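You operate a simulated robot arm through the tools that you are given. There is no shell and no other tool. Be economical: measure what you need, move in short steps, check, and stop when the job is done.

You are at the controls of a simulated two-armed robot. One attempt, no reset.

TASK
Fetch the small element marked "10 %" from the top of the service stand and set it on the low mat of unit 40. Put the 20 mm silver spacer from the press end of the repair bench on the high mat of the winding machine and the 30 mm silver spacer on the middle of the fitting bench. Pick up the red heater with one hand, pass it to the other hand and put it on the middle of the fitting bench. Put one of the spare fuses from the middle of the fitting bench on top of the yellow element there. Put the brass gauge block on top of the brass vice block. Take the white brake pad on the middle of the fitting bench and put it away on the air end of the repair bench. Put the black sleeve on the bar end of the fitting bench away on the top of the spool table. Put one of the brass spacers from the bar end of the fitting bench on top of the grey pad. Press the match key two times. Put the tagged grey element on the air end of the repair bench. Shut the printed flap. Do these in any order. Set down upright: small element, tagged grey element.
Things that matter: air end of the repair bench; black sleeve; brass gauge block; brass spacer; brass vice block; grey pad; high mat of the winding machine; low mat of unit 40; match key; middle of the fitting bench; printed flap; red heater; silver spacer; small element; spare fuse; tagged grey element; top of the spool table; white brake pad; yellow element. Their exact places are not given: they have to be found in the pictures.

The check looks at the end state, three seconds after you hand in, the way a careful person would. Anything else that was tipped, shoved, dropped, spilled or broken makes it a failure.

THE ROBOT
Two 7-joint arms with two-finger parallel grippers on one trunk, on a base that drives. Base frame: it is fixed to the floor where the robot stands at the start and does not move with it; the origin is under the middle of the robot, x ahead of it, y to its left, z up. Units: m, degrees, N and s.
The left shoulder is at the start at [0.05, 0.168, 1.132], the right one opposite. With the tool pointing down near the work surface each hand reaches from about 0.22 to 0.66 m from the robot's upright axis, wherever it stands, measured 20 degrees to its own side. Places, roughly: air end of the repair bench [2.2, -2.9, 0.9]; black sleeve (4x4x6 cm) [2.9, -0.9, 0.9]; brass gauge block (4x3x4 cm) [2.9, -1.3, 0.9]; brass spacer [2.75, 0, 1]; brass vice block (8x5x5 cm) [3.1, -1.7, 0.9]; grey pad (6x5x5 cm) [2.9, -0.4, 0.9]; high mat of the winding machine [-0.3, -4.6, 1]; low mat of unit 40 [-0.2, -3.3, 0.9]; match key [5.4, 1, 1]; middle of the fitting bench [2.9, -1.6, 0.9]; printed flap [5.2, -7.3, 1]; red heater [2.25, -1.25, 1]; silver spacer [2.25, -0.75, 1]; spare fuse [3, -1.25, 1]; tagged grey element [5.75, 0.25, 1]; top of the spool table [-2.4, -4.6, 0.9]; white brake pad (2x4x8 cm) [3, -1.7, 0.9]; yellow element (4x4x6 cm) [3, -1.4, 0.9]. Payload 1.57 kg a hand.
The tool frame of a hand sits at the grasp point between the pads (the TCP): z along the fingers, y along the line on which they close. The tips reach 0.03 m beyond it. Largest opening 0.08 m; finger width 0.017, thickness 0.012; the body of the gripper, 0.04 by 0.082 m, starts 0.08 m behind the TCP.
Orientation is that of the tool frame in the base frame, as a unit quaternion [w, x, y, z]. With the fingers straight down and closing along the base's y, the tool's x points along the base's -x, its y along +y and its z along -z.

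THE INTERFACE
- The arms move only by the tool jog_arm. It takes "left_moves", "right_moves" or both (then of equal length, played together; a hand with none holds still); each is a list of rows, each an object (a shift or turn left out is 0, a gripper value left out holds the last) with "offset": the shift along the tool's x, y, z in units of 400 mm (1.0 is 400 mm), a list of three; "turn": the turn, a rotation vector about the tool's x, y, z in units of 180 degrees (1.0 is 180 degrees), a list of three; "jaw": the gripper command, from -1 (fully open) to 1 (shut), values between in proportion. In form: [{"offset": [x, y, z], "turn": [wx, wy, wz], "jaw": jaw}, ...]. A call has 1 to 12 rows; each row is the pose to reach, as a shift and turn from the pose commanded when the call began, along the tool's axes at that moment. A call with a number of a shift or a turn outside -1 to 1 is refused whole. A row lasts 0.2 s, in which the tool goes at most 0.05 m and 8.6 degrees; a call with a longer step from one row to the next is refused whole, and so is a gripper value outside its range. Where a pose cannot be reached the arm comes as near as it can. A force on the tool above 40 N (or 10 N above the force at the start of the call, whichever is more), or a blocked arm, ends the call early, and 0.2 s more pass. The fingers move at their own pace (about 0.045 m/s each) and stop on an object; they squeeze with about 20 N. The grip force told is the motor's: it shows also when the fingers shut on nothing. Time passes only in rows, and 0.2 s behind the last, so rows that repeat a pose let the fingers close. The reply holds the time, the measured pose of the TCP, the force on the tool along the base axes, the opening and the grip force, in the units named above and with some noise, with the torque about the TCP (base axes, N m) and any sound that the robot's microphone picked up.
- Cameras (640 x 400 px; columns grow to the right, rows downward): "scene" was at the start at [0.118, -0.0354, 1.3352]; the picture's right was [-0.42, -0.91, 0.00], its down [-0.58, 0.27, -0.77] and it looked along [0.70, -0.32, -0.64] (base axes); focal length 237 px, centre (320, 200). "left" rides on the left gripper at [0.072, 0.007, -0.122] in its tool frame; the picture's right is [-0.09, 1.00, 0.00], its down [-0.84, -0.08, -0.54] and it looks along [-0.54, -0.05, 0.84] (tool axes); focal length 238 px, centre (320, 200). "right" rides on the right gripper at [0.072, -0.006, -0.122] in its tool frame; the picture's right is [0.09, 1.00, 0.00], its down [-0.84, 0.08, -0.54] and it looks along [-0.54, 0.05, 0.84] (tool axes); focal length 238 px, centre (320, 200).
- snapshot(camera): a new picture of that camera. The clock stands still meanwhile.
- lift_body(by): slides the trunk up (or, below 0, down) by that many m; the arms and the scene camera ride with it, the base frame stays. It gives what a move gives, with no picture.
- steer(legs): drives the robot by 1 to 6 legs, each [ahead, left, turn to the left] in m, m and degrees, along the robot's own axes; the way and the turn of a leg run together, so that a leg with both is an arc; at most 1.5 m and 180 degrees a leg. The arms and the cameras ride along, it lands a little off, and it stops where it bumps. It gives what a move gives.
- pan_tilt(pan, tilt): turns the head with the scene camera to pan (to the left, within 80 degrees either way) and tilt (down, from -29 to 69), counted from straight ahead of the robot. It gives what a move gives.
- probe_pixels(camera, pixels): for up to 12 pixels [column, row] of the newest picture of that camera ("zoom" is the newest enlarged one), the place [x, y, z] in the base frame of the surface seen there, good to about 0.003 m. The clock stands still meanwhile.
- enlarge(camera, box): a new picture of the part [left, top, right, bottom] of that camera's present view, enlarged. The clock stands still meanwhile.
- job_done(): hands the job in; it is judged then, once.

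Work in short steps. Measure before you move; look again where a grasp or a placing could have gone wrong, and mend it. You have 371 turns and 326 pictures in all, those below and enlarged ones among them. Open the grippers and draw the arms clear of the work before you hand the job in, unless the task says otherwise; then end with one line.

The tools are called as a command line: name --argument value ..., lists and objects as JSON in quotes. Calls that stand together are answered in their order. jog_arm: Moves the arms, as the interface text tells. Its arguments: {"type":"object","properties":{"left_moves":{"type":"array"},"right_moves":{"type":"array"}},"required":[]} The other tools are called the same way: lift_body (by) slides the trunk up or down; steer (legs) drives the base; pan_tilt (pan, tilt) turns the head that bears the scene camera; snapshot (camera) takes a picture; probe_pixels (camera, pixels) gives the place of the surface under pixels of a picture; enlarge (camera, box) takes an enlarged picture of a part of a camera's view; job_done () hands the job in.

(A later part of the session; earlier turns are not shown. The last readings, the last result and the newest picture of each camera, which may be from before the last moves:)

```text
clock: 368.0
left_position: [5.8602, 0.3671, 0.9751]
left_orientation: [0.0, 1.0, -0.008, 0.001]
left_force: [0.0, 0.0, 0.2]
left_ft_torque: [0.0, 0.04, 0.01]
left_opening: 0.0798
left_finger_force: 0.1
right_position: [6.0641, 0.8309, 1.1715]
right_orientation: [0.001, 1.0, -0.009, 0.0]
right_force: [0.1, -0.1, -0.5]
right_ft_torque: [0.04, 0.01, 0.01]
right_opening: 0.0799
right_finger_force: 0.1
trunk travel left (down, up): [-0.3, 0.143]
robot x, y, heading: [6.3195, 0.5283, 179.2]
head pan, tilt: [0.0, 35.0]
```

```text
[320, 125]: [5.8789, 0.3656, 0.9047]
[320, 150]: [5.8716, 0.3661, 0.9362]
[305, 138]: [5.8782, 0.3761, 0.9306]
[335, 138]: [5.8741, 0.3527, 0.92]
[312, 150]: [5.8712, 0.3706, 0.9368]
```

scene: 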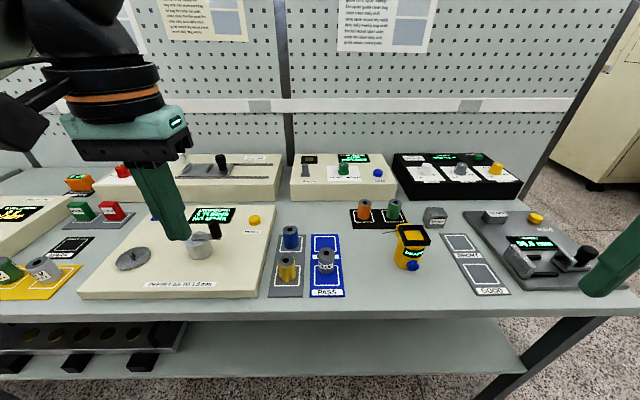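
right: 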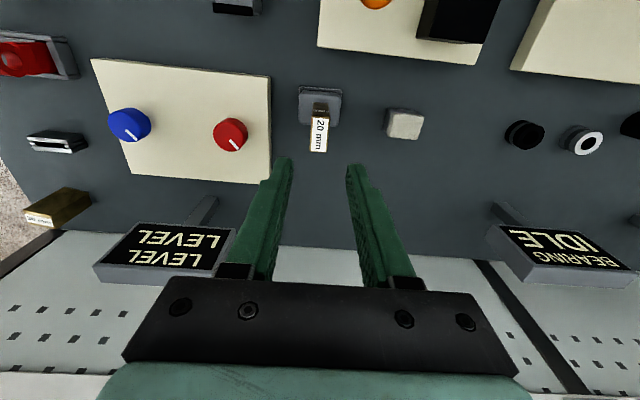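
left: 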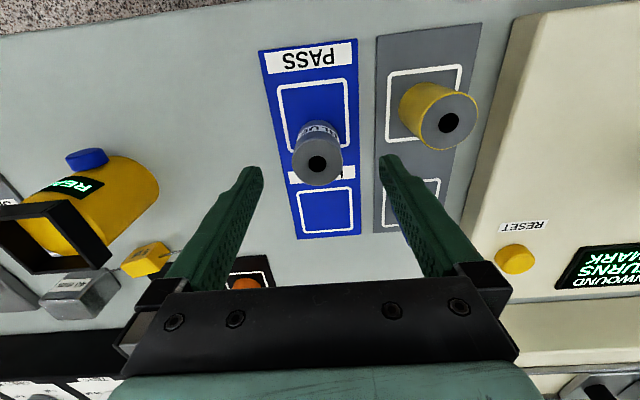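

Well aligned. Descend, close, lift.

jog_arm --left_moves '[{"offset": [0, 0, 0.07]}, {"offset": [0, 0, 0.138]}, {"offset": [0, 0, 0.138], "jaw": 1}, {"offset": [0, 0, 0.138], "jaw": 1}, {"offset": [0, 0, 0.138], "jaw": 1}, {"offset": [0, 0, 0.138], "jaw": 1}, {"offset": [0, 0, 0.138], "jaw": 1}, {"offset": [0, 0, 0.138], "jaw": 1}]'

jog_arm --left_moves '[{"offset": [0, 0, -0.1]}, {"offset": [0, 0, -0.2]}, {"offset": [0, 0, -0.3]}, {"offset": [0, 0, -0.4]}, {"offset": [0, 0, -0.5]}, {"offset": [0.1, 0, -0.6]}, {"offset": [0.2, 0, -0.65]}]'

snapshot --camera "left"

```text
clock: 369.8
left_position: [5.8585, 0.3685, 0.9182]
left_orientation: [0.0, 1.0, -0.008, 0.001]
left_force: [0.1, -0.3, 1.5]
left_ft_torque: [-0.02, 0.02, 0.01]
left_opening: 0.0371
left_finger_force: 19.9
right_position: [6.064, 0.8307, 1.1722]
right_orientation: [-0.001, 1.0, -0.008, 0.002]
right_force: [-0.5, -0.6, -0.4]
right_ft_torque: [-0.01, -0.01, -0.01]
right_opening: 0.0802
right_finger_force: 0.0
trunk travel left (down, up): [-0.3, 0.143]
robot x, y, heading: [6.3221, 0.5267, 179.1]
head pan, tilt: [0.0, 35.0]
```

```text
refused: row 6 steps farther than a row can; nothing moved
```

```text
187 pictures are left
```

left: 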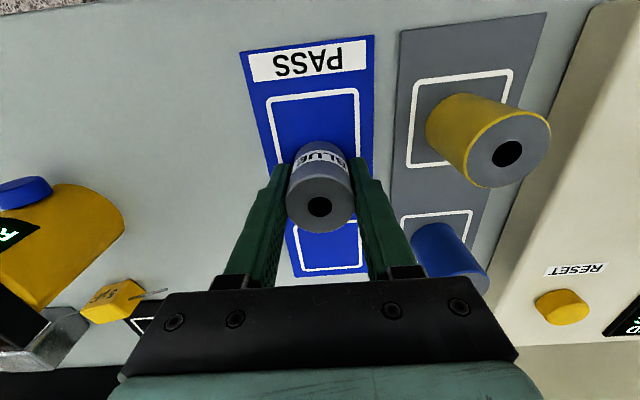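

Gripped (opening 0.037). Lift now in allowed steps.

jog_arm --left_moves '[{"offset": [0, 0, -0.1]}, {"offset": [0, 0, -0.2]}, {"offset": [0, 0, -0.3]}, {"offset": [0, 0, -0.4]}, {"offset": [0, 0, -0.5]}, {"offset": [0.08, 0, -0.58]}, {"offset": [0.16, 0, -0.65]}, {"offset": [0.25, 0, -0.65]}]'

snapshot --camera "left"

```text
clock: 371.6
left_position: [5.9608, 0.3618, 1.1786]
left_orientation: [0.0, 1.0, -0.008, 0.0]
left_force: [0.1, -1.1, -0.5]
left_ft_torque: [0.0, 0.0, -0.02]
left_opening: 0.0375
left_finger_force: 19.9
right_position: [6.0646, 0.8305, 1.1702]
right_orientation: [-0.001, 1.0, -0.009, 0.001]
right_force: [0.6, 0.1, 0.2]
right_ft_torque: [0.04, -0.01, 0.0]
right_opening: 0.0801
right_finger_force: 0.1
trunk travel left (down, up): [-0.3, 0.143]
robot x, y, heading: [6.3218, 0.5257, 178.8]
head pan, tilt: [0.0, 35.0]
```

```text
186 pictures are left
```

left: 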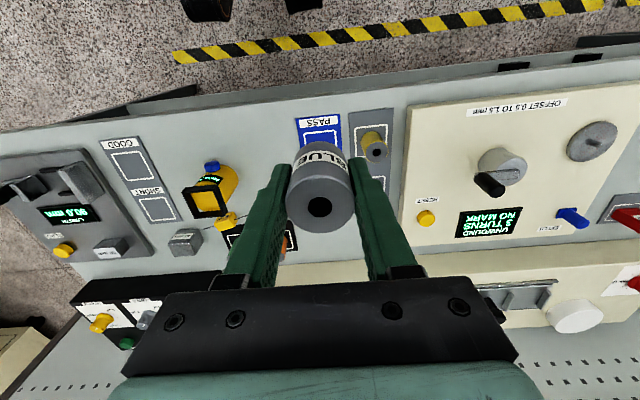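

Held. Before returning, I face south in this aisle to see whether the flap can be reached this way.

steer --legs '[[-0.35, 0, 0], [0, 0, 90]]'

pan_tilt --pan -10 --tilt 12

snapshot --camera "scene"

```text
clock: 377.6
left_position: [6.815, 0.1484, 1.1791]
left_orientation: [0.0, 0.733, 0.68, 0.0]
left_force: [0.6, -1.1, -1.3]
left_ft_torque: [-0.04, 0.02, -0.02]
left_opening: 0.0373
left_finger_force: 19.5
right_position: [6.3544, 0.2796, 1.17]
right_orientation: [0.0, 0.734, 0.68, 0.0]
right_force: [-0.4, -1.0, -0.4]
right_ft_torque: [-0.01, 0.0, 0.03]
right_opening: 0.08
right_finger_force: 0.0
trunk travel left (down, up): [-0.3, 0.143]
robot x, y, heading: [6.6775, 0.5193, -94.5]
head pan, tilt: [0.0, 35.0]
```

```text
clock: 378.5
left_position: [6.8162, 0.148, 1.1783]
left_orientation: [-0.001, 0.732, 0.681, 0.001]
left_force: [0.2, 0.3, -0.5]
left_ft_torque: [0.03, 0.01, -0.02]
left_opening: 0.037
left_finger_force: 20.1
right_position: [6.3547, 0.2809, 1.1709]
right_orientation: [0.0, 0.734, 0.679, 0.001]
right_force: [-0.1, -0.4, -0.5]
right_ft_torque: [0.03, 0.01, 0.02]
right_opening: 0.0801
right_finger_force: 0.2
trunk travel left (down, up): [-0.3, 0.143]
robot x, y, heading: [6.6756, 0.5173, -94.5]
head pan, tilt: [-10.0, 12.0]
```

```text
185 pictures are left
```

scene: 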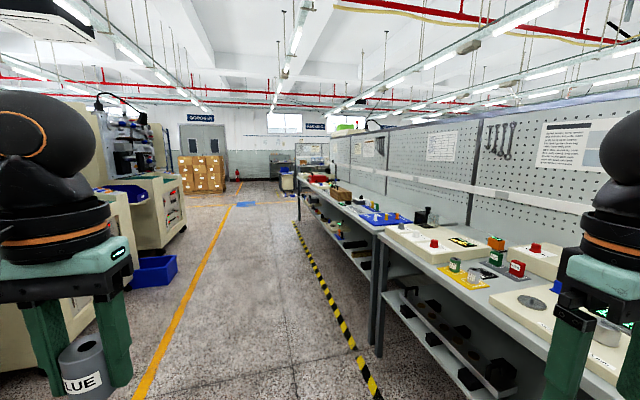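

The aisle south is clear. I drive south to y≈−4 along x≈6.65.

steer --legs '[[0, 0, 4.5], [1.5, 0, 0], [1.5, 0, 0], [1.5, 0, 0]]'

snapshot --camera "scene"

```text
clock: 400.4
left_position: [7.0231, -4.3217, 1.1782]
left_orientation: [-0.001, 0.682, 0.732, 0.001]
left_force: [-0.8, 0.3, -1.5]
left_ft_torque: [0.02, 0.01, -0.01]
left_opening: 0.037
left_finger_force: 20.2
right_position: [6.5473, -4.2561, 1.1717]
right_orientation: [-0.001, 0.682, 0.731, 0.0]
right_force: [-1.0, 1.5, -0.2]
right_ft_torque: [0.01, -0.01, -0.02]
right_opening: 0.08
right_finger_force: 0.1
trunk travel left (down, up): [-0.3, 0.143]
robot x, y, heading: [6.8276, -3.9708, -86.1]
head pan, tilt: [-10.0, 12.0]
```

```text
184 pictures are left
```

scene: 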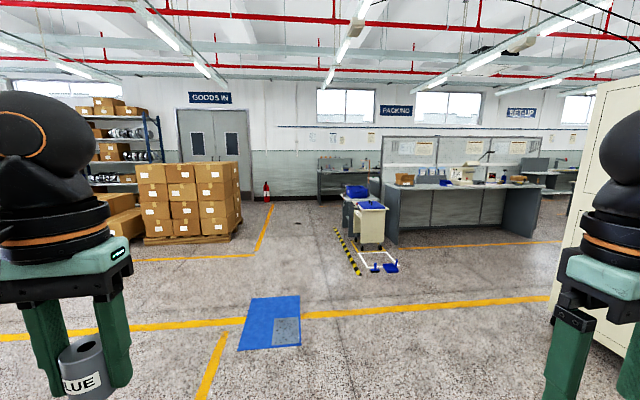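

PACKING bench ahead right. I probe it.

probe_pixels --camera "scene" --pixels '[[400, 195], [535, 195], [405, 178], [465, 172], [375, 215], [270, 320], [360, 255], [585, 330], [345, 190], [410, 245]]'

enlarge --camera "scene" --box '[310, 120, 560, 280]'

```text
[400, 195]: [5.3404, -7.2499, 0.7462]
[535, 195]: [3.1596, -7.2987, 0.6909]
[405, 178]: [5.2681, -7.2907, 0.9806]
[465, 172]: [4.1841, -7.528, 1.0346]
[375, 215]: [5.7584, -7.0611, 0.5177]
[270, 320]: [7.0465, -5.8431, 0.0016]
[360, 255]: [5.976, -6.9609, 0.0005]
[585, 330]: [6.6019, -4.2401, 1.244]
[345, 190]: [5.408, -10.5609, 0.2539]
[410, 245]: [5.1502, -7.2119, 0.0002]
```

```text
2.50 times, centred on (435, 200) of scene
```

zoom: 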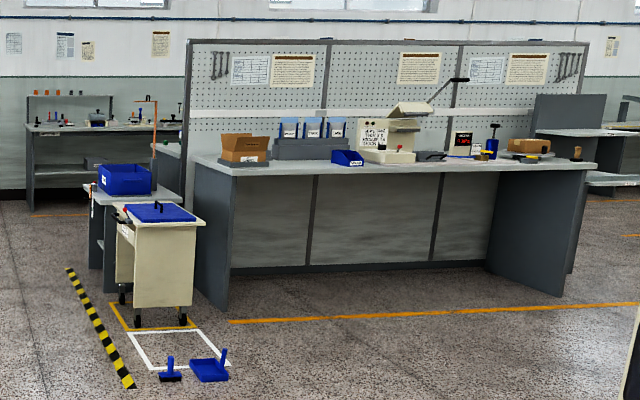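

The cardboard box with open flaps at [5.27,−7.29] likely has the printed flap. I probe the floor items in front.

probe_pixels --camera "zoom" --pixels '[[170, 375], [210, 375], [130, 335], [230, 365], [195, 330], [165, 300], [250, 310], [205, 168], [590, 165], [130, 385]]'

```text
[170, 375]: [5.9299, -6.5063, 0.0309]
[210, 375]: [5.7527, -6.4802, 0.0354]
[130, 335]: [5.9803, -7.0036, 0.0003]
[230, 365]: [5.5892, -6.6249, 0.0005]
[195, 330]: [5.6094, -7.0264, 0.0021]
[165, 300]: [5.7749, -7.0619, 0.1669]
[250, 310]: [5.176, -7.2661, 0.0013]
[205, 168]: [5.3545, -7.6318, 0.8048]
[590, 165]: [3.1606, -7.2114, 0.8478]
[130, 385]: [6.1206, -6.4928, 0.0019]
```

I advance 0.9 m and look right to find the way west.

steer --legs '[[0.9, -0.12, -3.9]]'

pan_tilt --pan -55 --tilt 18

snapshot --camera "scene"

probe_pixels --camera "scene" --pixels '[[100, 250], [300, 250], [500, 300], [560, 200], [200, 170], [620, 300]]'

```text
clock: 405.3
left_position: [6.919, -5.2599, 1.1788]
left_orientation: [0.0, 0.704, 0.711, 0.0]
left_force: [-0.4, -0.6, -0.8]
left_ft_torque: [0.02, 0.01, -0.01]
left_opening: 0.0372
left_finger_force: 19.8
right_position: [6.447, -5.1675, 1.1699]
right_orientation: [-0.002, 0.704, 0.71, 0.001]
right_force: [0.0, -0.2, -0.6]
right_ft_torque: [0.02, 0.02, 0.03]
right_opening: 0.0802
right_finger_force: 0.1
trunk travel left (down, up): [-0.3, 0.143]
robot x, y, heading: [6.7481, -4.9037, -89.4]
head pan, tilt: [-10.0, 12.0]
```

```text
clock: 406.4
left_position: [6.9193, -5.26, 1.1787]
left_orientation: [0.0, 0.703, 0.711, 0.0]
left_force: [0.2, -0.3, -0.1]
left_ft_torque: [0.0, 0.02, 0.0]
left_opening: 0.0372
left_finger_force: 19.9
right_position: [6.4483, -5.1681, 1.1724]
right_orientation: [0.0, 0.704, 0.71, 0.0]
right_force: [0.4, -0.4, 0.3]
right_ft_torque: [0.0, 0.02, -0.02]
right_opening: 0.08
right_finger_force: 0.1
trunk travel left (down, up): [-0.3, 0.143]
robot x, y, heading: [6.7472, -4.9019, -89.4]
head pan, tilt: [-55.0, 18.0]
```

```text
182 pictures are left
```

scene: 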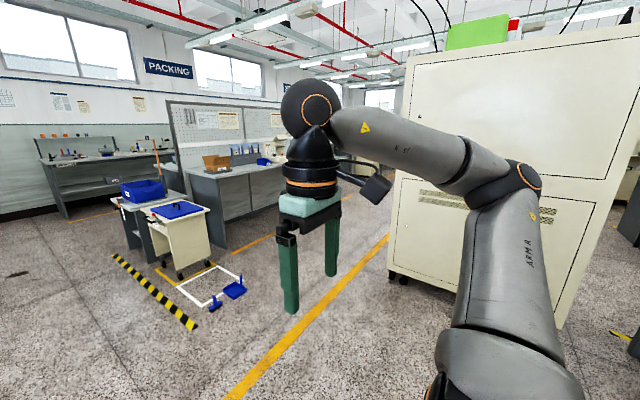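

```text
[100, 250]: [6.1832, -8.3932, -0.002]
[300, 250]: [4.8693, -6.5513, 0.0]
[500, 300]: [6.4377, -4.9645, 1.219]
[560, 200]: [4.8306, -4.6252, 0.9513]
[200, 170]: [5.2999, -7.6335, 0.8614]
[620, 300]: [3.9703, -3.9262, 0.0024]
```

I drive: ahead/right to [6.25,−5.75], right to x≈5.2, then ahead to y≈−6.5.

steer --legs '[[0.8, -0.5, -0.6], [0, -1.05, 0], [0.65, 0, 0]]'

pan_tilt --pan 5 --tilt 28

snapshot --camera "scene"

```text
clock: 419.6
left_position: [5.3901, -6.7241, 1.1797]
left_orientation: [-0.001, 0.702, 0.712, 0.0]
left_force: [-0.7, -0.5, -0.5]
left_ft_torque: [0.02, 0.01, 0.02]
left_opening: 0.037
left_finger_force: 19.9
right_position: [4.919, -6.6335, 1.1717]
right_orientation: [0.0, 0.702, 0.712, 0.0]
right_force: [0.2, -0.3, -0.1]
right_ft_torque: [-0.03, 0.01, 0.0]
right_opening: 0.0802
right_finger_force: 0.1
trunk travel left (down, up): [-0.3, 0.143]
robot x, y, heading: [5.2138, -6.3658, -89.4]
head pan, tilt: [-55.0, 18.0]
```

```text
clock: 420.9
left_position: [5.3904, -6.7234, 1.1776]
left_orientation: [-0.001, 0.703, 0.711, 0.0]
left_force: [0.8, 0.1, -0.1]
left_ft_torque: [0.03, -0.03, -0.01]
left_opening: 0.0374
left_finger_force: 19.7
right_position: [4.9181, -6.6327, 1.1716]
right_orientation: [0.0, 0.704, 0.711, 0.002]
right_force: [0.3, 0.2, 0.1]
right_ft_torque: [0.01, 0.03, -0.01]
right_opening: 0.0801
right_finger_force: 0.2
trunk travel left (down, up): [-0.3, 0.143]
robot x, y, heading: [5.2175, -6.3658, -89.2]
head pan, tilt: [5.0, 28.0]
```

```text
181 pictures are left
```

scene: 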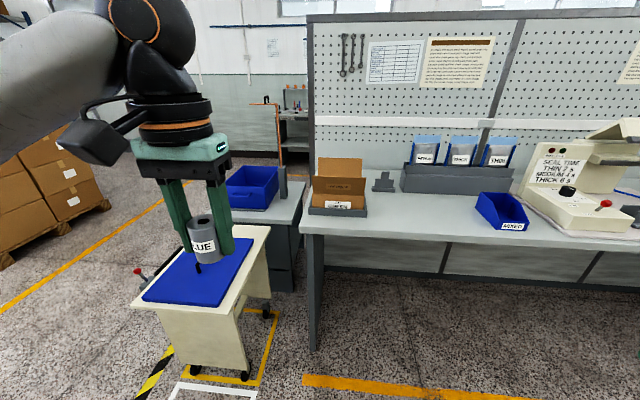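

enlarge --camera "scene" --box '[290, 140, 410, 240]'

probe_pixels --camera "zoom" --pixels '[[180, 85], [320, 90], [170, 150], [320, 160], [180, 200], [330, 205], [140, 270], [320, 290], [150, 160], [250, 130], [260, 175], [400, 180]]'

```text
4.00 times, centred on (350, 190) of scene
```

zoom: 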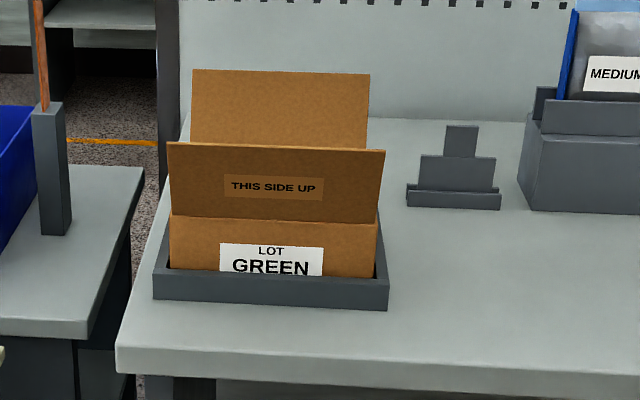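

```text
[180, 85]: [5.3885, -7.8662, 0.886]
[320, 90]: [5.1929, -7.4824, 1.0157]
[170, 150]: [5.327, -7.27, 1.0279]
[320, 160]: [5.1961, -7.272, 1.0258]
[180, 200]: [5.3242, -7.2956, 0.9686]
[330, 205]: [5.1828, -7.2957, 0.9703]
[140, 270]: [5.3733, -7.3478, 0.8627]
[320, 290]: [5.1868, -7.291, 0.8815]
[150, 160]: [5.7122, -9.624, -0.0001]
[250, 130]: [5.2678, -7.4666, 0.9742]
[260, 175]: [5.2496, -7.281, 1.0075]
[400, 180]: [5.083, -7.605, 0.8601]
```

The front flap "THIS SIDE UP" (hinge y≈−7.297, z≈0.955; top y −7.27, z 1.03) is the printed one. I place the base at ≈[5.42,−6.8] for the right hand.

steer --legs '[[0.42, 0, 0], [0, 0.2, 0]]'

jog_arm --right_moves '[{"jaw": 1}, {"jaw": 1, "offset": [0, 0.03, 0]}, {"jaw": 1, "offset": [0, 0.06, 0]}, {"jaw": 1, "offset": [0, 0.08, 0]}]'

pan_tilt --pan -10 --tilt 40

snapshot --camera "scene"

```text
clock: 424.7
left_position: [5.6002, -7.1417, 1.1791]
left_orientation: [-0.001, 0.703, 0.711, 0.0]
left_force: [-0.1, 0.3, -1.1]
left_ft_torque: [-0.03, 0.03, 0.04]
left_opening: 0.0373
left_finger_force: 20.1
right_position: [5.1297, -7.0511, 1.1717]
right_orientation: [-0.001, 0.704, 0.71, 0.0]
right_force: [-0.6, 0.0, -0.3]
right_ft_torque: [0.0, 0.06, -0.02]
right_opening: 0.0799
right_finger_force: 0.1
trunk travel left (down, up): [-0.3, 0.143]
robot x, y, heading: [5.4269, -6.7849, -89.6]
head pan, tilt: [5.0, 28.0]
```

```text
clock: 425.7
left_position: [5.601, -7.1423, 1.1779]
left_orientation: [-0.001, 0.704, 0.711, 0.001]
left_force: [-0.4, 0.1, -0.5]
left_ft_torque: [0.03, 0.02, 0.02]
left_opening: 0.0373
left_finger_force: 20.4
right_position: [5.1601, -7.0482, 1.1705]
right_orientation: [-0.001, 0.704, 0.71, 0.001]
right_force: [0.6, -0.2, 0.3]
right_ft_torque: [0.03, 0.0, 0.01]
right_opening: 0.0002
right_finger_force: 4.4
trunk travel left (down, up): [-0.3, 0.143]
robot x, y, heading: [5.4261, -6.7833, -89.3]
head pan, tilt: [5.0, 28.0]
```

```text
clock: 426.4
left_position: [5.5993, -7.1417, 1.1788]
left_orientation: [0.0, 0.703, 0.711, 0.001]
left_force: [0.9, 0.4, -0.6]
left_ft_torque: [0.01, 0.03, 0.02]
left_opening: 0.0369
left_finger_force: 20.1
right_position: [5.1602, -7.0493, 1.1704]
right_orientation: [0.0, 0.704, 0.71, 0.0]
right_force: [-0.4, 0.5, -0.3]
right_ft_torque: [0.0, -0.01, 0.02]
right_opening: 0.0
right_finger_force: 19.8
trunk travel left (down, up): [-0.3, 0.143]
robot x, y, heading: [5.4255, -6.7846, -89.5]
head pan, tilt: [-10.0, 40.0]
```

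```text
179 pictures are left
```

scene: 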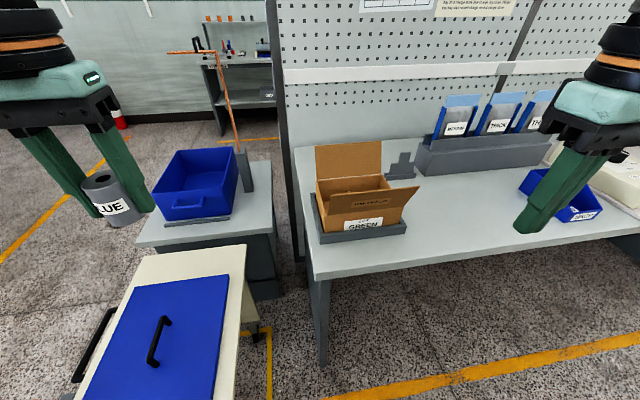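

enlarge --camera "scene" --box '[290, 120, 440, 260]'

probe_pixels --camera "zoom" --pixels '[[200, 225], [350, 205], [470, 185], [200, 265], [420, 250], [330, 245], [130, 110], [380, 90], [250, 190], [130, 200], [250, 310], [350, 230]]'

```text
2.86 times, centred on (365, 190) of scene
```

zoom: 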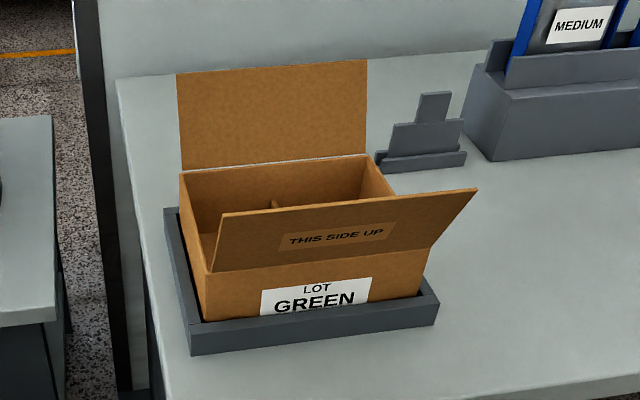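

```text
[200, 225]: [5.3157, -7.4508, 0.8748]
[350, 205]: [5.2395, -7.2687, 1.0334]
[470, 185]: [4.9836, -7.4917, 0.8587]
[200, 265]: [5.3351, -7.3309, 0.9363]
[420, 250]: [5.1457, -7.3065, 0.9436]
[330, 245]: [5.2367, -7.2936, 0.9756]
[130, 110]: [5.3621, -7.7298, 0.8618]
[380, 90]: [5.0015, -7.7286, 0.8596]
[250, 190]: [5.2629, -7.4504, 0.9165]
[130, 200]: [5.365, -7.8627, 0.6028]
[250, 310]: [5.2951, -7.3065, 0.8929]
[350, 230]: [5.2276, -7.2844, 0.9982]
```

Flap: hinge [y −7.306, z 0.945], leaning toward me, top at y −7.268, z 1.035. I bring the closed right fingers in front of it (TCP [5.25,−7.22,1.02]) and tilt 45° forward.

jog_arm --right_moves '[{"offset": [-0.08, 0.06, 0]}, {"offset": [-0.16, 0.12, 0]}, {"offset": [-0.24, 0.18, 0]}, {"offset": [-0.33, 0.225, 0.03]}, {"offset": [-0.41, 0.225, 0.1]}, {"offset": [-0.42, 0.225, 0.2]}, {"offset": [-0.42, 0.225, 0.3]}, {"offset": [-0.42, 0.225, 0.37]}, {"offset": [-0.42, 0.225, 0.37]}]'

jog_arm --right_moves '[{"turn": [0, -0.042, 0]}, {"turn": [0, -0.084, 0]}, {"turn": [0, -0.126, 0]}, {"turn": [0, -0.168, 0]}, {"turn": [0, -0.21, 0]}, {"turn": [0, -0.25, 0]}, {"turn": [0, -0.25, 0]}]'

snapshot --camera "scene"

snapshot --camera "right"

```text
clock: 428.4
left_position: [5.6004, -7.1416, 1.1778]
left_orientation: [0.0, 0.704, 0.711, 0.001]
left_force: [-0.5, 0.8, -1.5]
left_ft_torque: [0.0, 0.0, 0.0]
left_opening: 0.0372
left_finger_force: 19.8
right_position: [5.254, -7.2157, 1.0208]
right_orientation: [-0.001, 0.704, 0.711, 0.001]
right_force: [-0.3, -0.6, 0.8]
right_ft_torque: [0.03, 0.01, 0.01]
right_opening: 0.0
right_finger_force: 20.3
trunk travel left (down, up): [-0.3, 0.143]
robot x, y, heading: [5.4236, -6.7869, -89.2]
head pan, tilt: [-10.0, 40.0]
```

```text
clock: 430.1
left_position: [5.6008, -7.1427, 1.1789]
left_orientation: [-0.001, 0.703, 0.711, 0.001]
left_force: [0.2, -0.2, -0.6]
left_ft_torque: [-0.04, 0.01, 0.0]
left_opening: 0.0372
left_finger_force: 20.0
right_position: [5.2536, -7.2157, 1.0217]
right_orientation: [0.272, 0.651, 0.656, -0.269]
right_force: [-0.8, -0.2, 0.5]
right_ft_torque: [-0.01, -0.03, 0.0]
right_opening: 0.0
right_finger_force: 19.8
trunk travel left (down, up): [-0.3, 0.143]
robot x, y, heading: [5.4303, -6.7798, -89.5]
head pan, tilt: [-10.0, 40.0]
```

```text
177 pictures are left
```

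scene: 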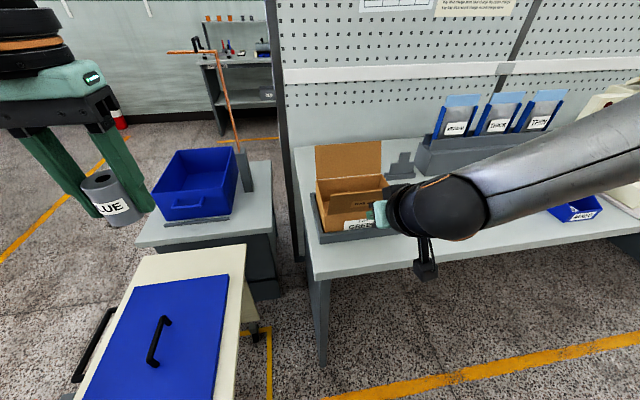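

```text
176 pictures are left
```

right: 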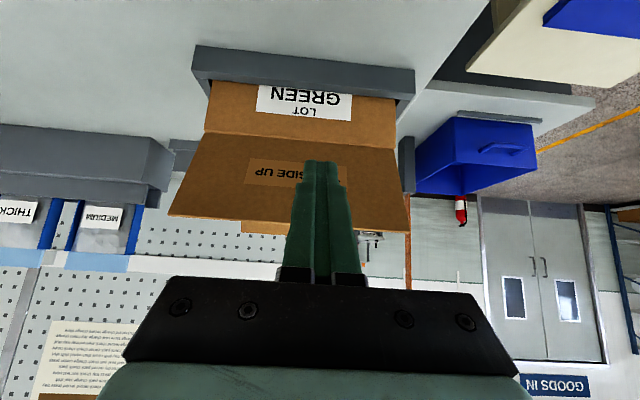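

Good alignment. I push the flap along its arc to ~30° inward, then look.

jog_arm --right_moves '[{"offset": [-0.0628, 0, 0.0893]}, {"offset": [-0.114, 0, 0.13]}, {"offset": [-0.144, 0, 0.188]}, {"offset": [-0.1476, 0, 0.248]}]'

snapshot --camera "right"

enlarge --camera "scene" --box '[290, 120, 440, 260]'

```text
clock: 431.1
left_position: [5.5996, -7.1423, 1.1779]
left_orientation: [-0.001, 0.703, 0.711, 0.001]
left_force: [0.3, -0.8, -0.1]
left_ft_torque: [0.02, 0.01, -0.03]
left_opening: 0.037
left_finger_force: 20.4
right_position: [5.2537, -7.3287, 0.9939]
right_orientation: [0.27, 0.651, 0.657, -0.269]
right_force: [0.4, 0.3, 0.6]
right_ft_torque: [-0.01, -0.02, 0.01]
right_opening: 0.0002
right_finger_force: 19.8
trunk travel left (down, up): [-0.3, 0.143]
robot x, y, heading: [5.4265, -6.7882, -89.6]
head pan, tilt: [-10.0, 40.0]
```

```text
175 pictures are left
```

right: 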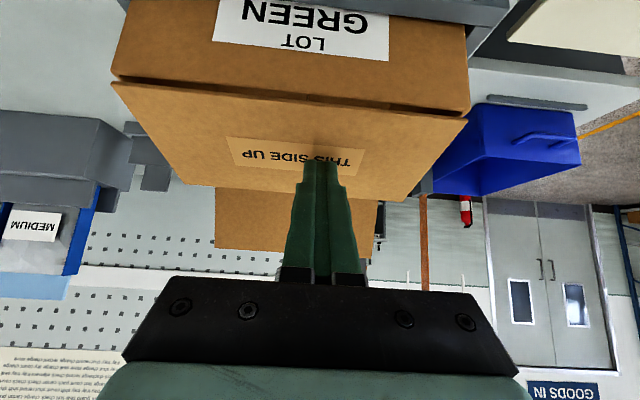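

```text
2.86 times, centred on (365, 190) of scene
```

zoom: 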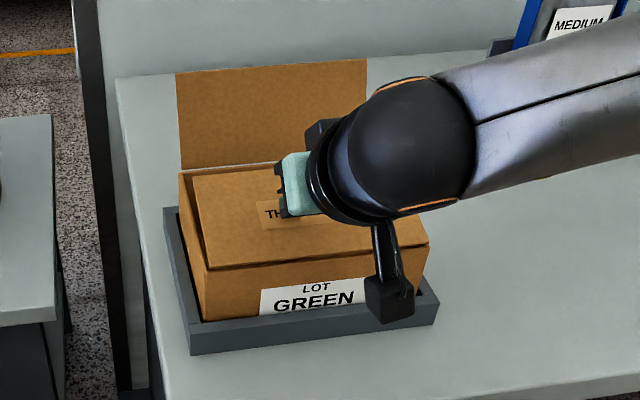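

The flap folds in well. I continue down to closed.

jog_arm --right_moves '[{"offset": [-0.008, 0, 0.0486]}, {"offset": [-0.021, 0, 0.0884]}, {"offset": [-0.014, 0, 0.1096]}, {"offset": [-0.012, 0, 0.117]}]'

enlarge --camera "scene" --box '[290, 120, 440, 260]'

snapshot --camera "right"

```text
clock: 432.1
left_position: [5.6009, -7.1367, 1.1801]
left_orientation: [0.001, 0.704, 0.711, -0.001]
left_force: [0.2, -0.1, -0.2]
left_ft_torque: [0.01, 0.01, 0.01]
left_opening: 0.0371
left_finger_force: 20.1
right_position: [5.2569, -7.3651, 0.9791]
right_orientation: [0.282, 0.646, 0.654, -0.276]
right_force: [-6.2, 26.2, 56.7]
right_ft_torque: [-0.33, 0.16, 0.0]
right_opening: 0.0001
right_finger_force: 20.5
trunk travel left (down, up): [-0.3, 0.143]
robot x, y, heading: [5.4289, -6.7856, -89.4]
head pan, tilt: [-10.0, 40.0]
```

```text
2.86 times, centred on (365, 190) of scene
```

zoom: 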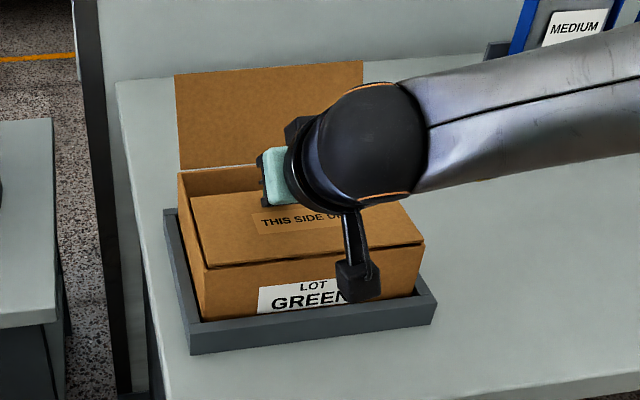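

```text
172 pictures are left
```

right: 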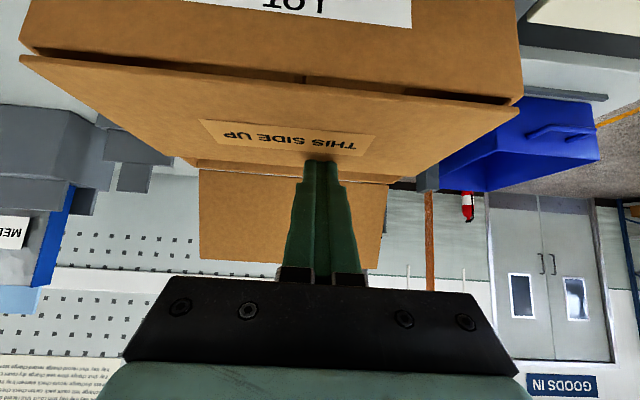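

The flap has hit its stop (57 N). I lift off at once and look.

jog_arm --right_moves '[{"offset": [0, 0, -0.05]}, {"offset": [0, 0, -0.12]}, {"offset": [0.0, 0, -0.22]}, {"offset": [0.0, 0, -0.32]}, {"offset": [0.0, 0, -0.42]}]'

enlarge --camera "scene" --box '[290, 120, 440, 260]'

probe_pixels --camera "zoom" --pixels '[[240, 225], [250, 200], [220, 250], [380, 230], [350, 180], [120, 100]]'

```text
clock: 433.2
left_position: [5.6002, -7.1406, 1.1788]
left_orientation: [0.0, 0.704, 0.71, 0.001]
left_force: [1.2, 0.9, -0.6]
left_ft_torque: [-0.02, 0.01, -0.02]
left_opening: 0.0369
left_finger_force: 19.9
right_position: [5.2527, -7.2462, 1.0826]
right_orientation: [0.271, 0.651, 0.657, -0.268]
right_force: [-0.3, -0.5, 0.2]
right_ft_torque: [-0.02, 0.02, -0.01]
right_opening: 0.0
right_finger_force: 19.6
trunk travel left (down, up): [-0.3, 0.143]
robot x, y, heading: [5.4266, -6.7859, -89.4]
head pan, tilt: [-10.0, 40.0]
```

```text
2.86 times, centred on (365, 190) of scene
```

zoom: 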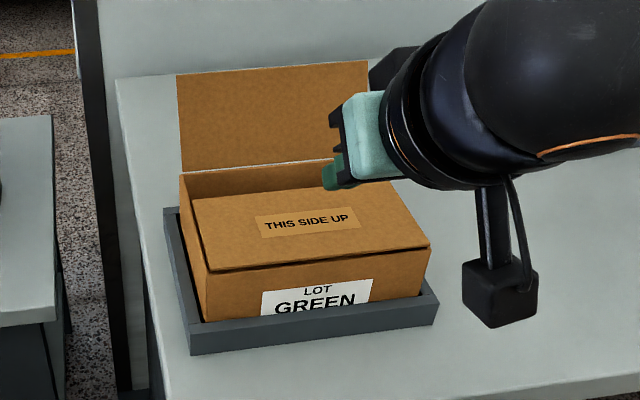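

```text
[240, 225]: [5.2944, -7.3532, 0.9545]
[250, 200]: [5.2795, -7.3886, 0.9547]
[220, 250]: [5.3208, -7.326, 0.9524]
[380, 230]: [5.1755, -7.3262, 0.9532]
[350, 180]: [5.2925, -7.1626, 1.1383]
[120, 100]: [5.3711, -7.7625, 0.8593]
```

Flap lies flat at z 0.954 — shut. I straighten the right hand, back away and face west.

jog_arm --right_moves '[{"turn": [0, 0.042, 0]}, {"turn": [0, 0.084, 0]}, {"turn": [0, 0.126, 0]}, {"turn": [0, 0.168, 0]}, {"turn": [0, 0.21, 0]}, {"turn": [0, 0.25, 0]}]'

jog_arm --right_moves '[{"offset": [0.1, -0.03, -0.05]}, {"offset": [0.2, -0.08, -0.1]}, {"offset": [0.3, -0.13, -0.15]}, {"offset": [0.38, -0.18, -0.2]}]'

steer --legs '[[-0.2, -0.25, 0], [-0.4, 0, 0], [0, 0, -90]]'

pan_tilt --pan 0 --tilt 15

snapshot --camera "scene"

```text
clock: 434.6
left_position: [5.6006, -7.1421, 1.177]
left_orientation: [-0.001, 0.703, 0.711, 0.002]
left_force: [-0.1, -0.1, -0.9]
left_ft_torque: [0.0, -0.01, 0.03]
left_opening: 0.037
left_finger_force: 20.1
right_position: [5.2536, -7.246, 1.0826]
right_orientation: [-0.002, 0.703, 0.711, 0.002]
right_force: [0.4, 0.2, -0.5]
right_ft_torque: [-0.02, -0.02, 0.01]
right_opening: 0.0
right_finger_force: 19.6
trunk travel left (down, up): [-0.3, 0.143]
robot x, y, heading: [5.4264, -6.7872, -89.6]
head pan, tilt: [-10.0, 40.0]
```

```text
clock: 435.6
left_position: [5.6003, -7.1416, 1.1791]
left_orientation: [-0.001, 0.704, 0.71, 0.001]
left_force: [0.5, 0.6, -1.4]
left_ft_torque: [0.0, 0.01, 0.03]
left_opening: 0.0371
left_finger_force: 20.4
right_position: [5.1788, -7.094, 1.1638]
right_orientation: [-0.001, 0.704, 0.71, 0.0]
right_force: [0.0, -0.4, -0.4]
right_ft_torque: [0.0, -0.02, 0.02]
right_opening: 0.0002
right_finger_force: 19.8
trunk travel left (down, up): [-0.3, 0.143]
robot x, y, heading: [5.4295, -6.7843, -89.3]
head pan, tilt: [-10.0, 40.0]
```

```text
clock: 443.8
left_position: [4.8069, -6.357, 1.1788]
left_orientation: [0.0, 1.0, -0.016, 0.001]
left_force: [-0.2, -0.3, -0.4]
left_ft_torque: [0.02, 0.0, -0.01]
left_opening: 0.0371
left_finger_force: 20.0
right_position: [4.8725, -5.9374, 1.1626]
right_orientation: [0.001, 1.0, -0.017, 0.001]
right_force: [-0.1, -0.2, 0.2]
right_ft_torque: [0.01, 0.01, 0.0]
right_opening: 0.0
right_finger_force: 20.1
trunk travel left (down, up): [-0.3, 0.143]
robot x, y, heading: [5.17, -6.1991, 177.9]
head pan, tilt: [-10.0, 40.0]
```

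```text
clock: 444.7
left_position: [4.8074, -6.3566, 1.1798]
left_orientation: [0.0, 1.0, -0.015, 0.001]
left_force: [-0.7, -0.4, -0.5]
left_ft_torque: [0.0, -0.04, -0.01]
left_opening: 0.0371
left_finger_force: 19.8
right_position: [4.8714, -5.9396, 1.1636]
right_orientation: [0.0, 1.0, -0.017, 0.001]
right_force: [-0.1, -0.1, 0.3]
right_ft_torque: [0.01, 0.02, 0.02]
right_opening: 0.0
right_finger_force: 20.3
trunk travel left (down, up): [-0.3, 0.143]
robot x, y, heading: [5.1689, -6.1995, 178.0]
head pan, tilt: [0.0, 15.0]
```

```text
170 pictures are left
```

scene: 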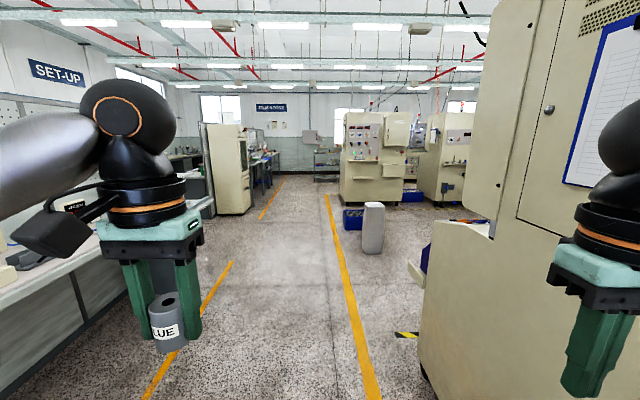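

West corridor is open. I advance 1.4 m (shifting a bit left) and look right (north).

steer --legs '[[1.4, 0.12, 2]]'

pan_tilt --pan -60 --tilt 12

snapshot --camera "scene"

```text
clock: 451.8
left_position: [3.3801, -6.4871, 1.1782]
left_orientation: [-0.001, 1.0, 0.012, 0.001]
left_force: [-0.3, 0.2, -0.2]
left_ft_torque: [-0.02, 0.01, 0.0]
left_opening: 0.0367
left_finger_force: 20.4
right_position: [3.4216, -6.0661, 1.1623]
right_orientation: [0.0, 1.0, 0.011, 0.001]
right_force: [-0.2, -0.9, 0.3]
right_ft_torque: [0.03, 0.0, 0.02]
right_opening: 0.0
right_finger_force: 20.1
trunk travel left (down, up): [-0.3, 0.143]
robot x, y, heading: [3.7366, -6.309, -178.5]
head pan, tilt: [0.0, 15.0]
```

```text
clock: 453.1
left_position: [3.3808, -6.4875, 1.1784]
left_orientation: [0.0, 1.0, 0.012, 0.001]
left_force: [-0.4, 0.1, -0.8]
left_ft_torque: [0.0, -0.03, -0.01]
left_opening: 0.0369
left_finger_force: 20.4
right_position: [3.4223, -6.0651, 1.1643]
right_orientation: [0.0, 1.0, 0.012, 0.0]
right_force: [-0.2, -0.4, -0.3]
right_ft_torque: [0.03, 0.03, 0.03]
right_opening: 0.0
right_finger_force: 20.0
trunk travel left (down, up): [-0.3, 0.143]
robot x, y, heading: [3.7384, -6.3104, -178.8]
head pan, tilt: [-60.0, 12.0]
```

```text
169 pictures are left
```

scene: 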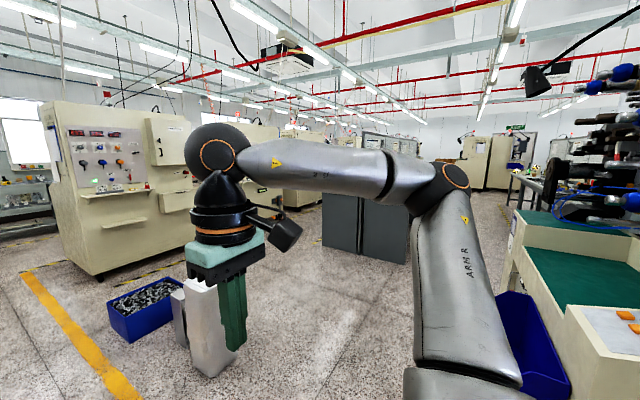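

I probe the bench end panel, blue bins and floor to plan the way north.

probe_pixels --camera "scene" --pixels '[[330, 230], [400, 230], [300, 300], [145, 310], [520, 345], [330, 255], [405, 262], [560, 260], [280, 220], [180, 330], [500, 215], [520, 190]]'

```text
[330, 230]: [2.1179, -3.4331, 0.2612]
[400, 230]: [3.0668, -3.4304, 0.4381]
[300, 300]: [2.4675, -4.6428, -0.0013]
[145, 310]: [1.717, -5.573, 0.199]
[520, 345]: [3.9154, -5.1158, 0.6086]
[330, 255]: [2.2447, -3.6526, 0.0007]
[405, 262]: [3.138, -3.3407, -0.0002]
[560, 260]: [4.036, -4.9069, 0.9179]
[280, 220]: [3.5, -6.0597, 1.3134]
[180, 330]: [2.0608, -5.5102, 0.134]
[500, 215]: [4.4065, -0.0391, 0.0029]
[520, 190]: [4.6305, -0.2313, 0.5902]
```

I go to x≈3.0, turn north, pass to y≈−4.2, shift to x≈3.85, go to y≈−1.8 and face the fitting bench.

steer --legs '[[0.7, 0, -1], [0, 0, -90], [1.5, 0, 0], [0.6, 0, 0]]'

pan_tilt --pan -10 --tilt 15

snapshot --camera "scene"

```text
clock: 470.9
left_position: [2.9982, -3.8536, 1.1785]
left_orientation: [0.0, -0.691, 0.723, 0.0]
left_force: [-0.2, 0.9, -0.3]
left_ft_torque: [0.0, -0.01, 0.01]
left_opening: 0.0371
left_finger_force: 19.8
right_position: [3.4167, -3.9246, 1.1641]
right_orientation: [-0.001, -0.69, 0.724, 0.0]
right_force: [-0.8, -0.1, 0.5]
right_ft_torque: [-0.02, 0.03, 0.04]
right_opening: 0.0
right_finger_force: 19.9
trunk travel left (down, up): [-0.3, 0.143]
robot x, y, heading: [3.1525, -4.2178, 87.3]
head pan, tilt: [-60.0, 12.0]
```

```text
clock: 472.1
left_position: [2.9995, -3.8535, 1.1788]
left_orientation: [-0.001, -0.691, 0.723, 0.0]
left_force: [0.3, 0.0, -0.5]
left_ft_torque: [-0.01, -0.01, 0.03]
left_opening: 0.037
left_finger_force: 19.8
right_position: [3.4158, -3.9241, 1.1643]
right_orientation: [0.0, -0.69, 0.723, 0.0]
right_force: [-0.5, 0.1, -0.4]
right_ft_torque: [0.01, 0.0, 0.0]
right_opening: 0.0001
right_finger_force: 19.9
trunk travel left (down, up): [-0.3, 0.143]
robot x, y, heading: [3.152, -4.2222, 87.5]
head pan, tilt: [-10.0, 15.0]
```

```text
168 pictures are left
```

scene: 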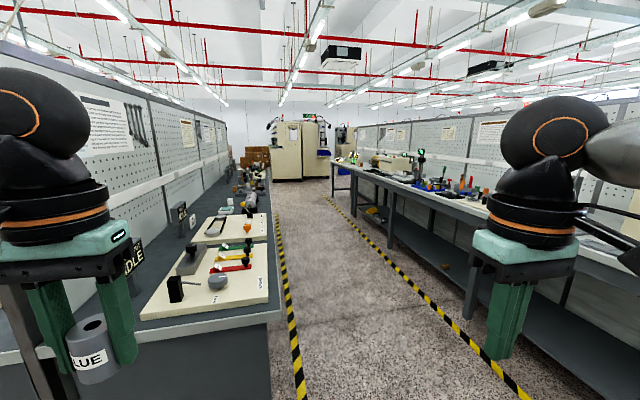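

Aisle clear. I shift right to x≈3.85, go north to y≈−1.85 and turn to face the bench.

steer --legs '[[0, -0.68, 2.5], [1.5, 0, 0], [0.85, 0, 0], [0, 0, 90]]'

pan_tilt --pan 0 --tilt 35

snapshot --camera "scene"

```text
clock: 475.2
left_position: [3.5607, -3.8703, 1.1783]
left_orientation: [-0.002, -0.704, 0.711, -0.001]
left_force: [-0.1, 0.4, -0.4]
left_ft_torque: [-0.06, 0.0, 0.02]
left_opening: 0.0369
left_finger_force: 20.3
right_position: [3.9812, -3.9228, 1.1636]
right_orientation: [0.0, -0.704, 0.711, -0.001]
right_force: [0.1, 0.9, -0.1]
right_ft_torque: [-0.02, 0.0, 0.0]
right_opening: 0.0001
right_finger_force: 20.4
trunk travel left (down, up): [-0.3, 0.143]
robot x, y, heading: [3.7291, -4.2275, 89.6]
head pan, tilt: [-10.0, 15.0]
stopped in leg 1: the robot was blocked; the commanded pose is now the measured one
```

```text
clock: 476.0
left_position: [3.5607, -3.872, 1.1795]
left_orientation: [-0.001, -0.704, 0.71, -0.001]
left_force: [0.8, 0.1, -0.8]
left_ft_torque: [0.0, 0.0, 0.01]
left_opening: 0.0371
left_finger_force: 20.4
right_position: [3.9813, -3.9261, 1.1634]
right_orientation: [-0.001, -0.704, 0.71, 0.0]
right_force: [0.1, -0.1, -0.3]
right_ft_torque: [-0.02, -0.04, -0.01]
right_opening: 0.0
right_finger_force: 19.4
trunk travel left (down, up): [-0.3, 0.143]
robot x, y, heading: [3.7282, -4.2289, 89.6]
head pan, tilt: [0.0, 35.0]
```

```text
167 pictures are left
```

scene: 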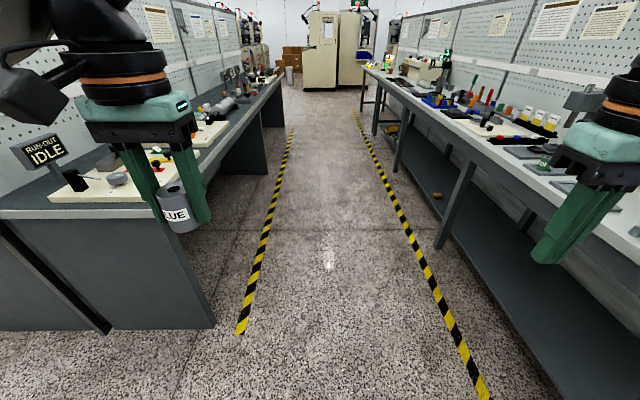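

Blocked on the right side. I look right to see by what.

pan_tilt --pan -75 --tilt 35

snapshot --camera "scene"

```text
clock: 477.5
left_position: [3.5612, -3.8707, 1.1789]
left_orientation: [-0.001, -0.704, 0.711, 0.0]
left_force: [0.3, -0.3, 0.5]
left_ft_torque: [-0.02, 0.0, 0.0]
left_opening: 0.0374
left_finger_force: 19.3
right_position: [3.9813, -3.9257, 1.1645]
right_orientation: [0.0, -0.704, 0.71, 0.0]
right_force: [0.3, -0.4, 0.1]
right_ft_torque: [0.0, 0.01, 0.02]
right_opening: 0.0001
right_finger_force: 20.2
trunk travel left (down, up): [-0.3, 0.143]
robot x, y, heading: [3.7306, -4.2308, 89.7]
head pan, tilt: [-75.0, 35.0]
```

```text
166 pictures are left
```

scene: 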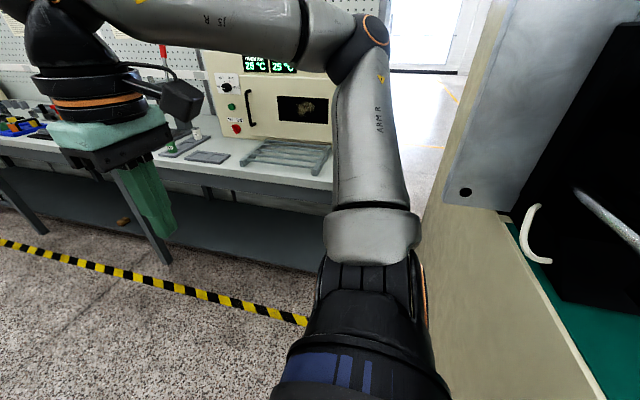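

My right side met the machine's flank; nothing looks displaced. I go straight north from here.

steer --legs '[[1.0, 0.02, 0], [1.35, 0, 0], [0, 0, 90]]'

pan_tilt --pan 0 --tilt 35

snapshot --camera "scene"

```text
clock: 493.1
left_position: [3.3961, -1.9846, 1.1797]
left_orientation: [0.001, 1.0, -0.025, 0.002]
left_force: [0.0, -0.1, -1.5]
left_ft_torque: [-0.01, 0.02, 0.01]
left_opening: 0.0367
left_finger_force: 20.4
right_position: [3.4696, -1.5666, 1.1641]
right_orientation: [0.0, 1.0, -0.025, 0.0]
right_force: [0.1, 0.6, 0.5]
right_ft_torque: [0.01, 0.0, 0.01]
right_opening: 0.0
right_finger_force: 19.8
trunk travel left (down, up): [-0.3, 0.143]
robot x, y, heading: [3.7686, -1.8332, 176.8]
head pan, tilt: [-75.0, 35.0]
```

```text
clock: 494.6
left_position: [3.3975, -1.9842, 1.1793]
left_orientation: [0.0, 1.0, -0.026, 0.001]
left_force: [0.7, -0.4, 0.0]
left_ft_torque: [0.0, -0.02, 0.02]
left_opening: 0.037
left_finger_force: 19.8
right_position: [3.4689, -1.5666, 1.1645]
right_orientation: [0.0, 1.0, -0.026, 0.0]
right_force: [0.2, 0.7, -0.4]
right_ft_torque: [0.01, -0.02, -0.01]
right_opening: 0.0
right_finger_force: 20.2
trunk travel left (down, up): [-0.3, 0.143]
robot x, y, heading: [3.7655, -1.8334, 176.9]
head pan, tilt: [0.0, 35.0]
```

```text
165 pictures are left
```

scene: 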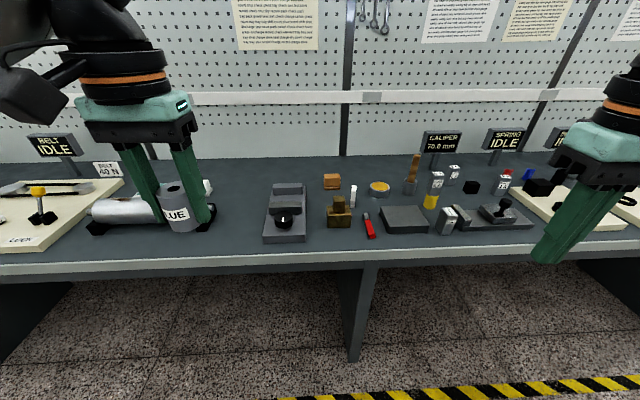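

The pad stands at (353,195). I drive to ≈[3.46,−1.93] and look with the right camera.

steer --legs '[[0.3, 0.09, 3.1]]'

jog_arm --right_moves '[{"jaw": -1}, {"jaw": -1, "offset": [-0.1, 0, 0]}, {"jaw": -1, "offset": [-0.2, 0, 0]}, {"jaw": -1, "offset": [-0.27, 0, 0]}, {"jaw": -1, "offset": [-0.27, 0, 0]}]'

snapshot --camera "right"

enlarge --camera "scene" --box '[340, 160, 500, 300]'

```text
clock: 496.7
left_position: [3.097, -2.092, 1.1784]
left_orientation: [0.001, 1.0, 0.001, 0.001]
left_force: [-0.3, -0.8, -1.2]
left_ft_torque: [-0.01, 0.01, 0.01]
left_opening: 0.0373
left_finger_force: 19.2
right_position: [3.147, -1.671, 1.164]
right_orientation: [0.0, 1.0, 0.003, 0.001]
right_force: [0.1, 0.3, 0.6]
right_ft_torque: [-0.01, -0.01, 0.0]
right_opening: 0.0001
right_finger_force: 20.1
trunk travel left (down, up): [-0.3, 0.143]
robot x, y, heading: [3.4566, -1.9212, -179.9]
head pan, tilt: [0.0, 35.0]
```

```text
clock: 497.9
left_position: [3.0987, -2.0913, 1.1787]
left_orientation: [0.0, 1.0, 0.002, 0.001]
left_force: [0.3, -0.4, -0.1]
left_ft_torque: [0.01, 0.04, 0.02]
left_opening: 0.0372
left_finger_force: 20.4
right_position: [3.0368, -1.6688, 1.1667]
right_orientation: [-0.001, 1.0, 0.002, 0.001]
right_force: [0.0, -0.3, 0.3]
right_ft_torque: [0.02, -0.03, 0.02]
right_opening: 0.08
right_finger_force: 0.0
trunk travel left (down, up): [-0.3, 0.143]
robot x, y, heading: [3.4536, -1.9204, -179.8]
head pan, tilt: [0.0, 35.0]
```

```text
164 pictures are left
```

right: 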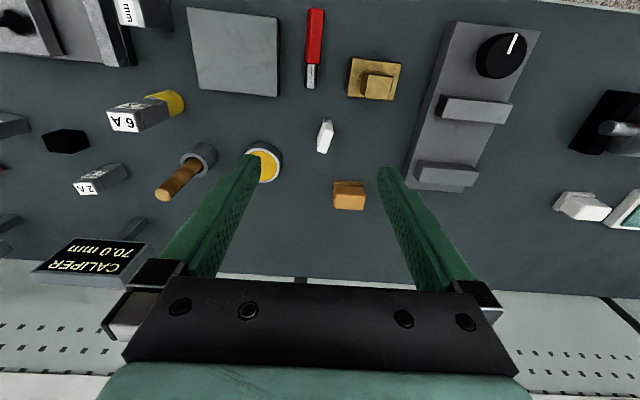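

```text
2.86 times, centred on (420, 230) of scene
```

zoom: 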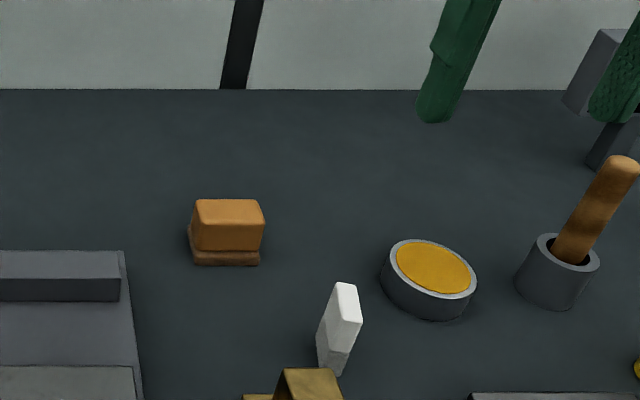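

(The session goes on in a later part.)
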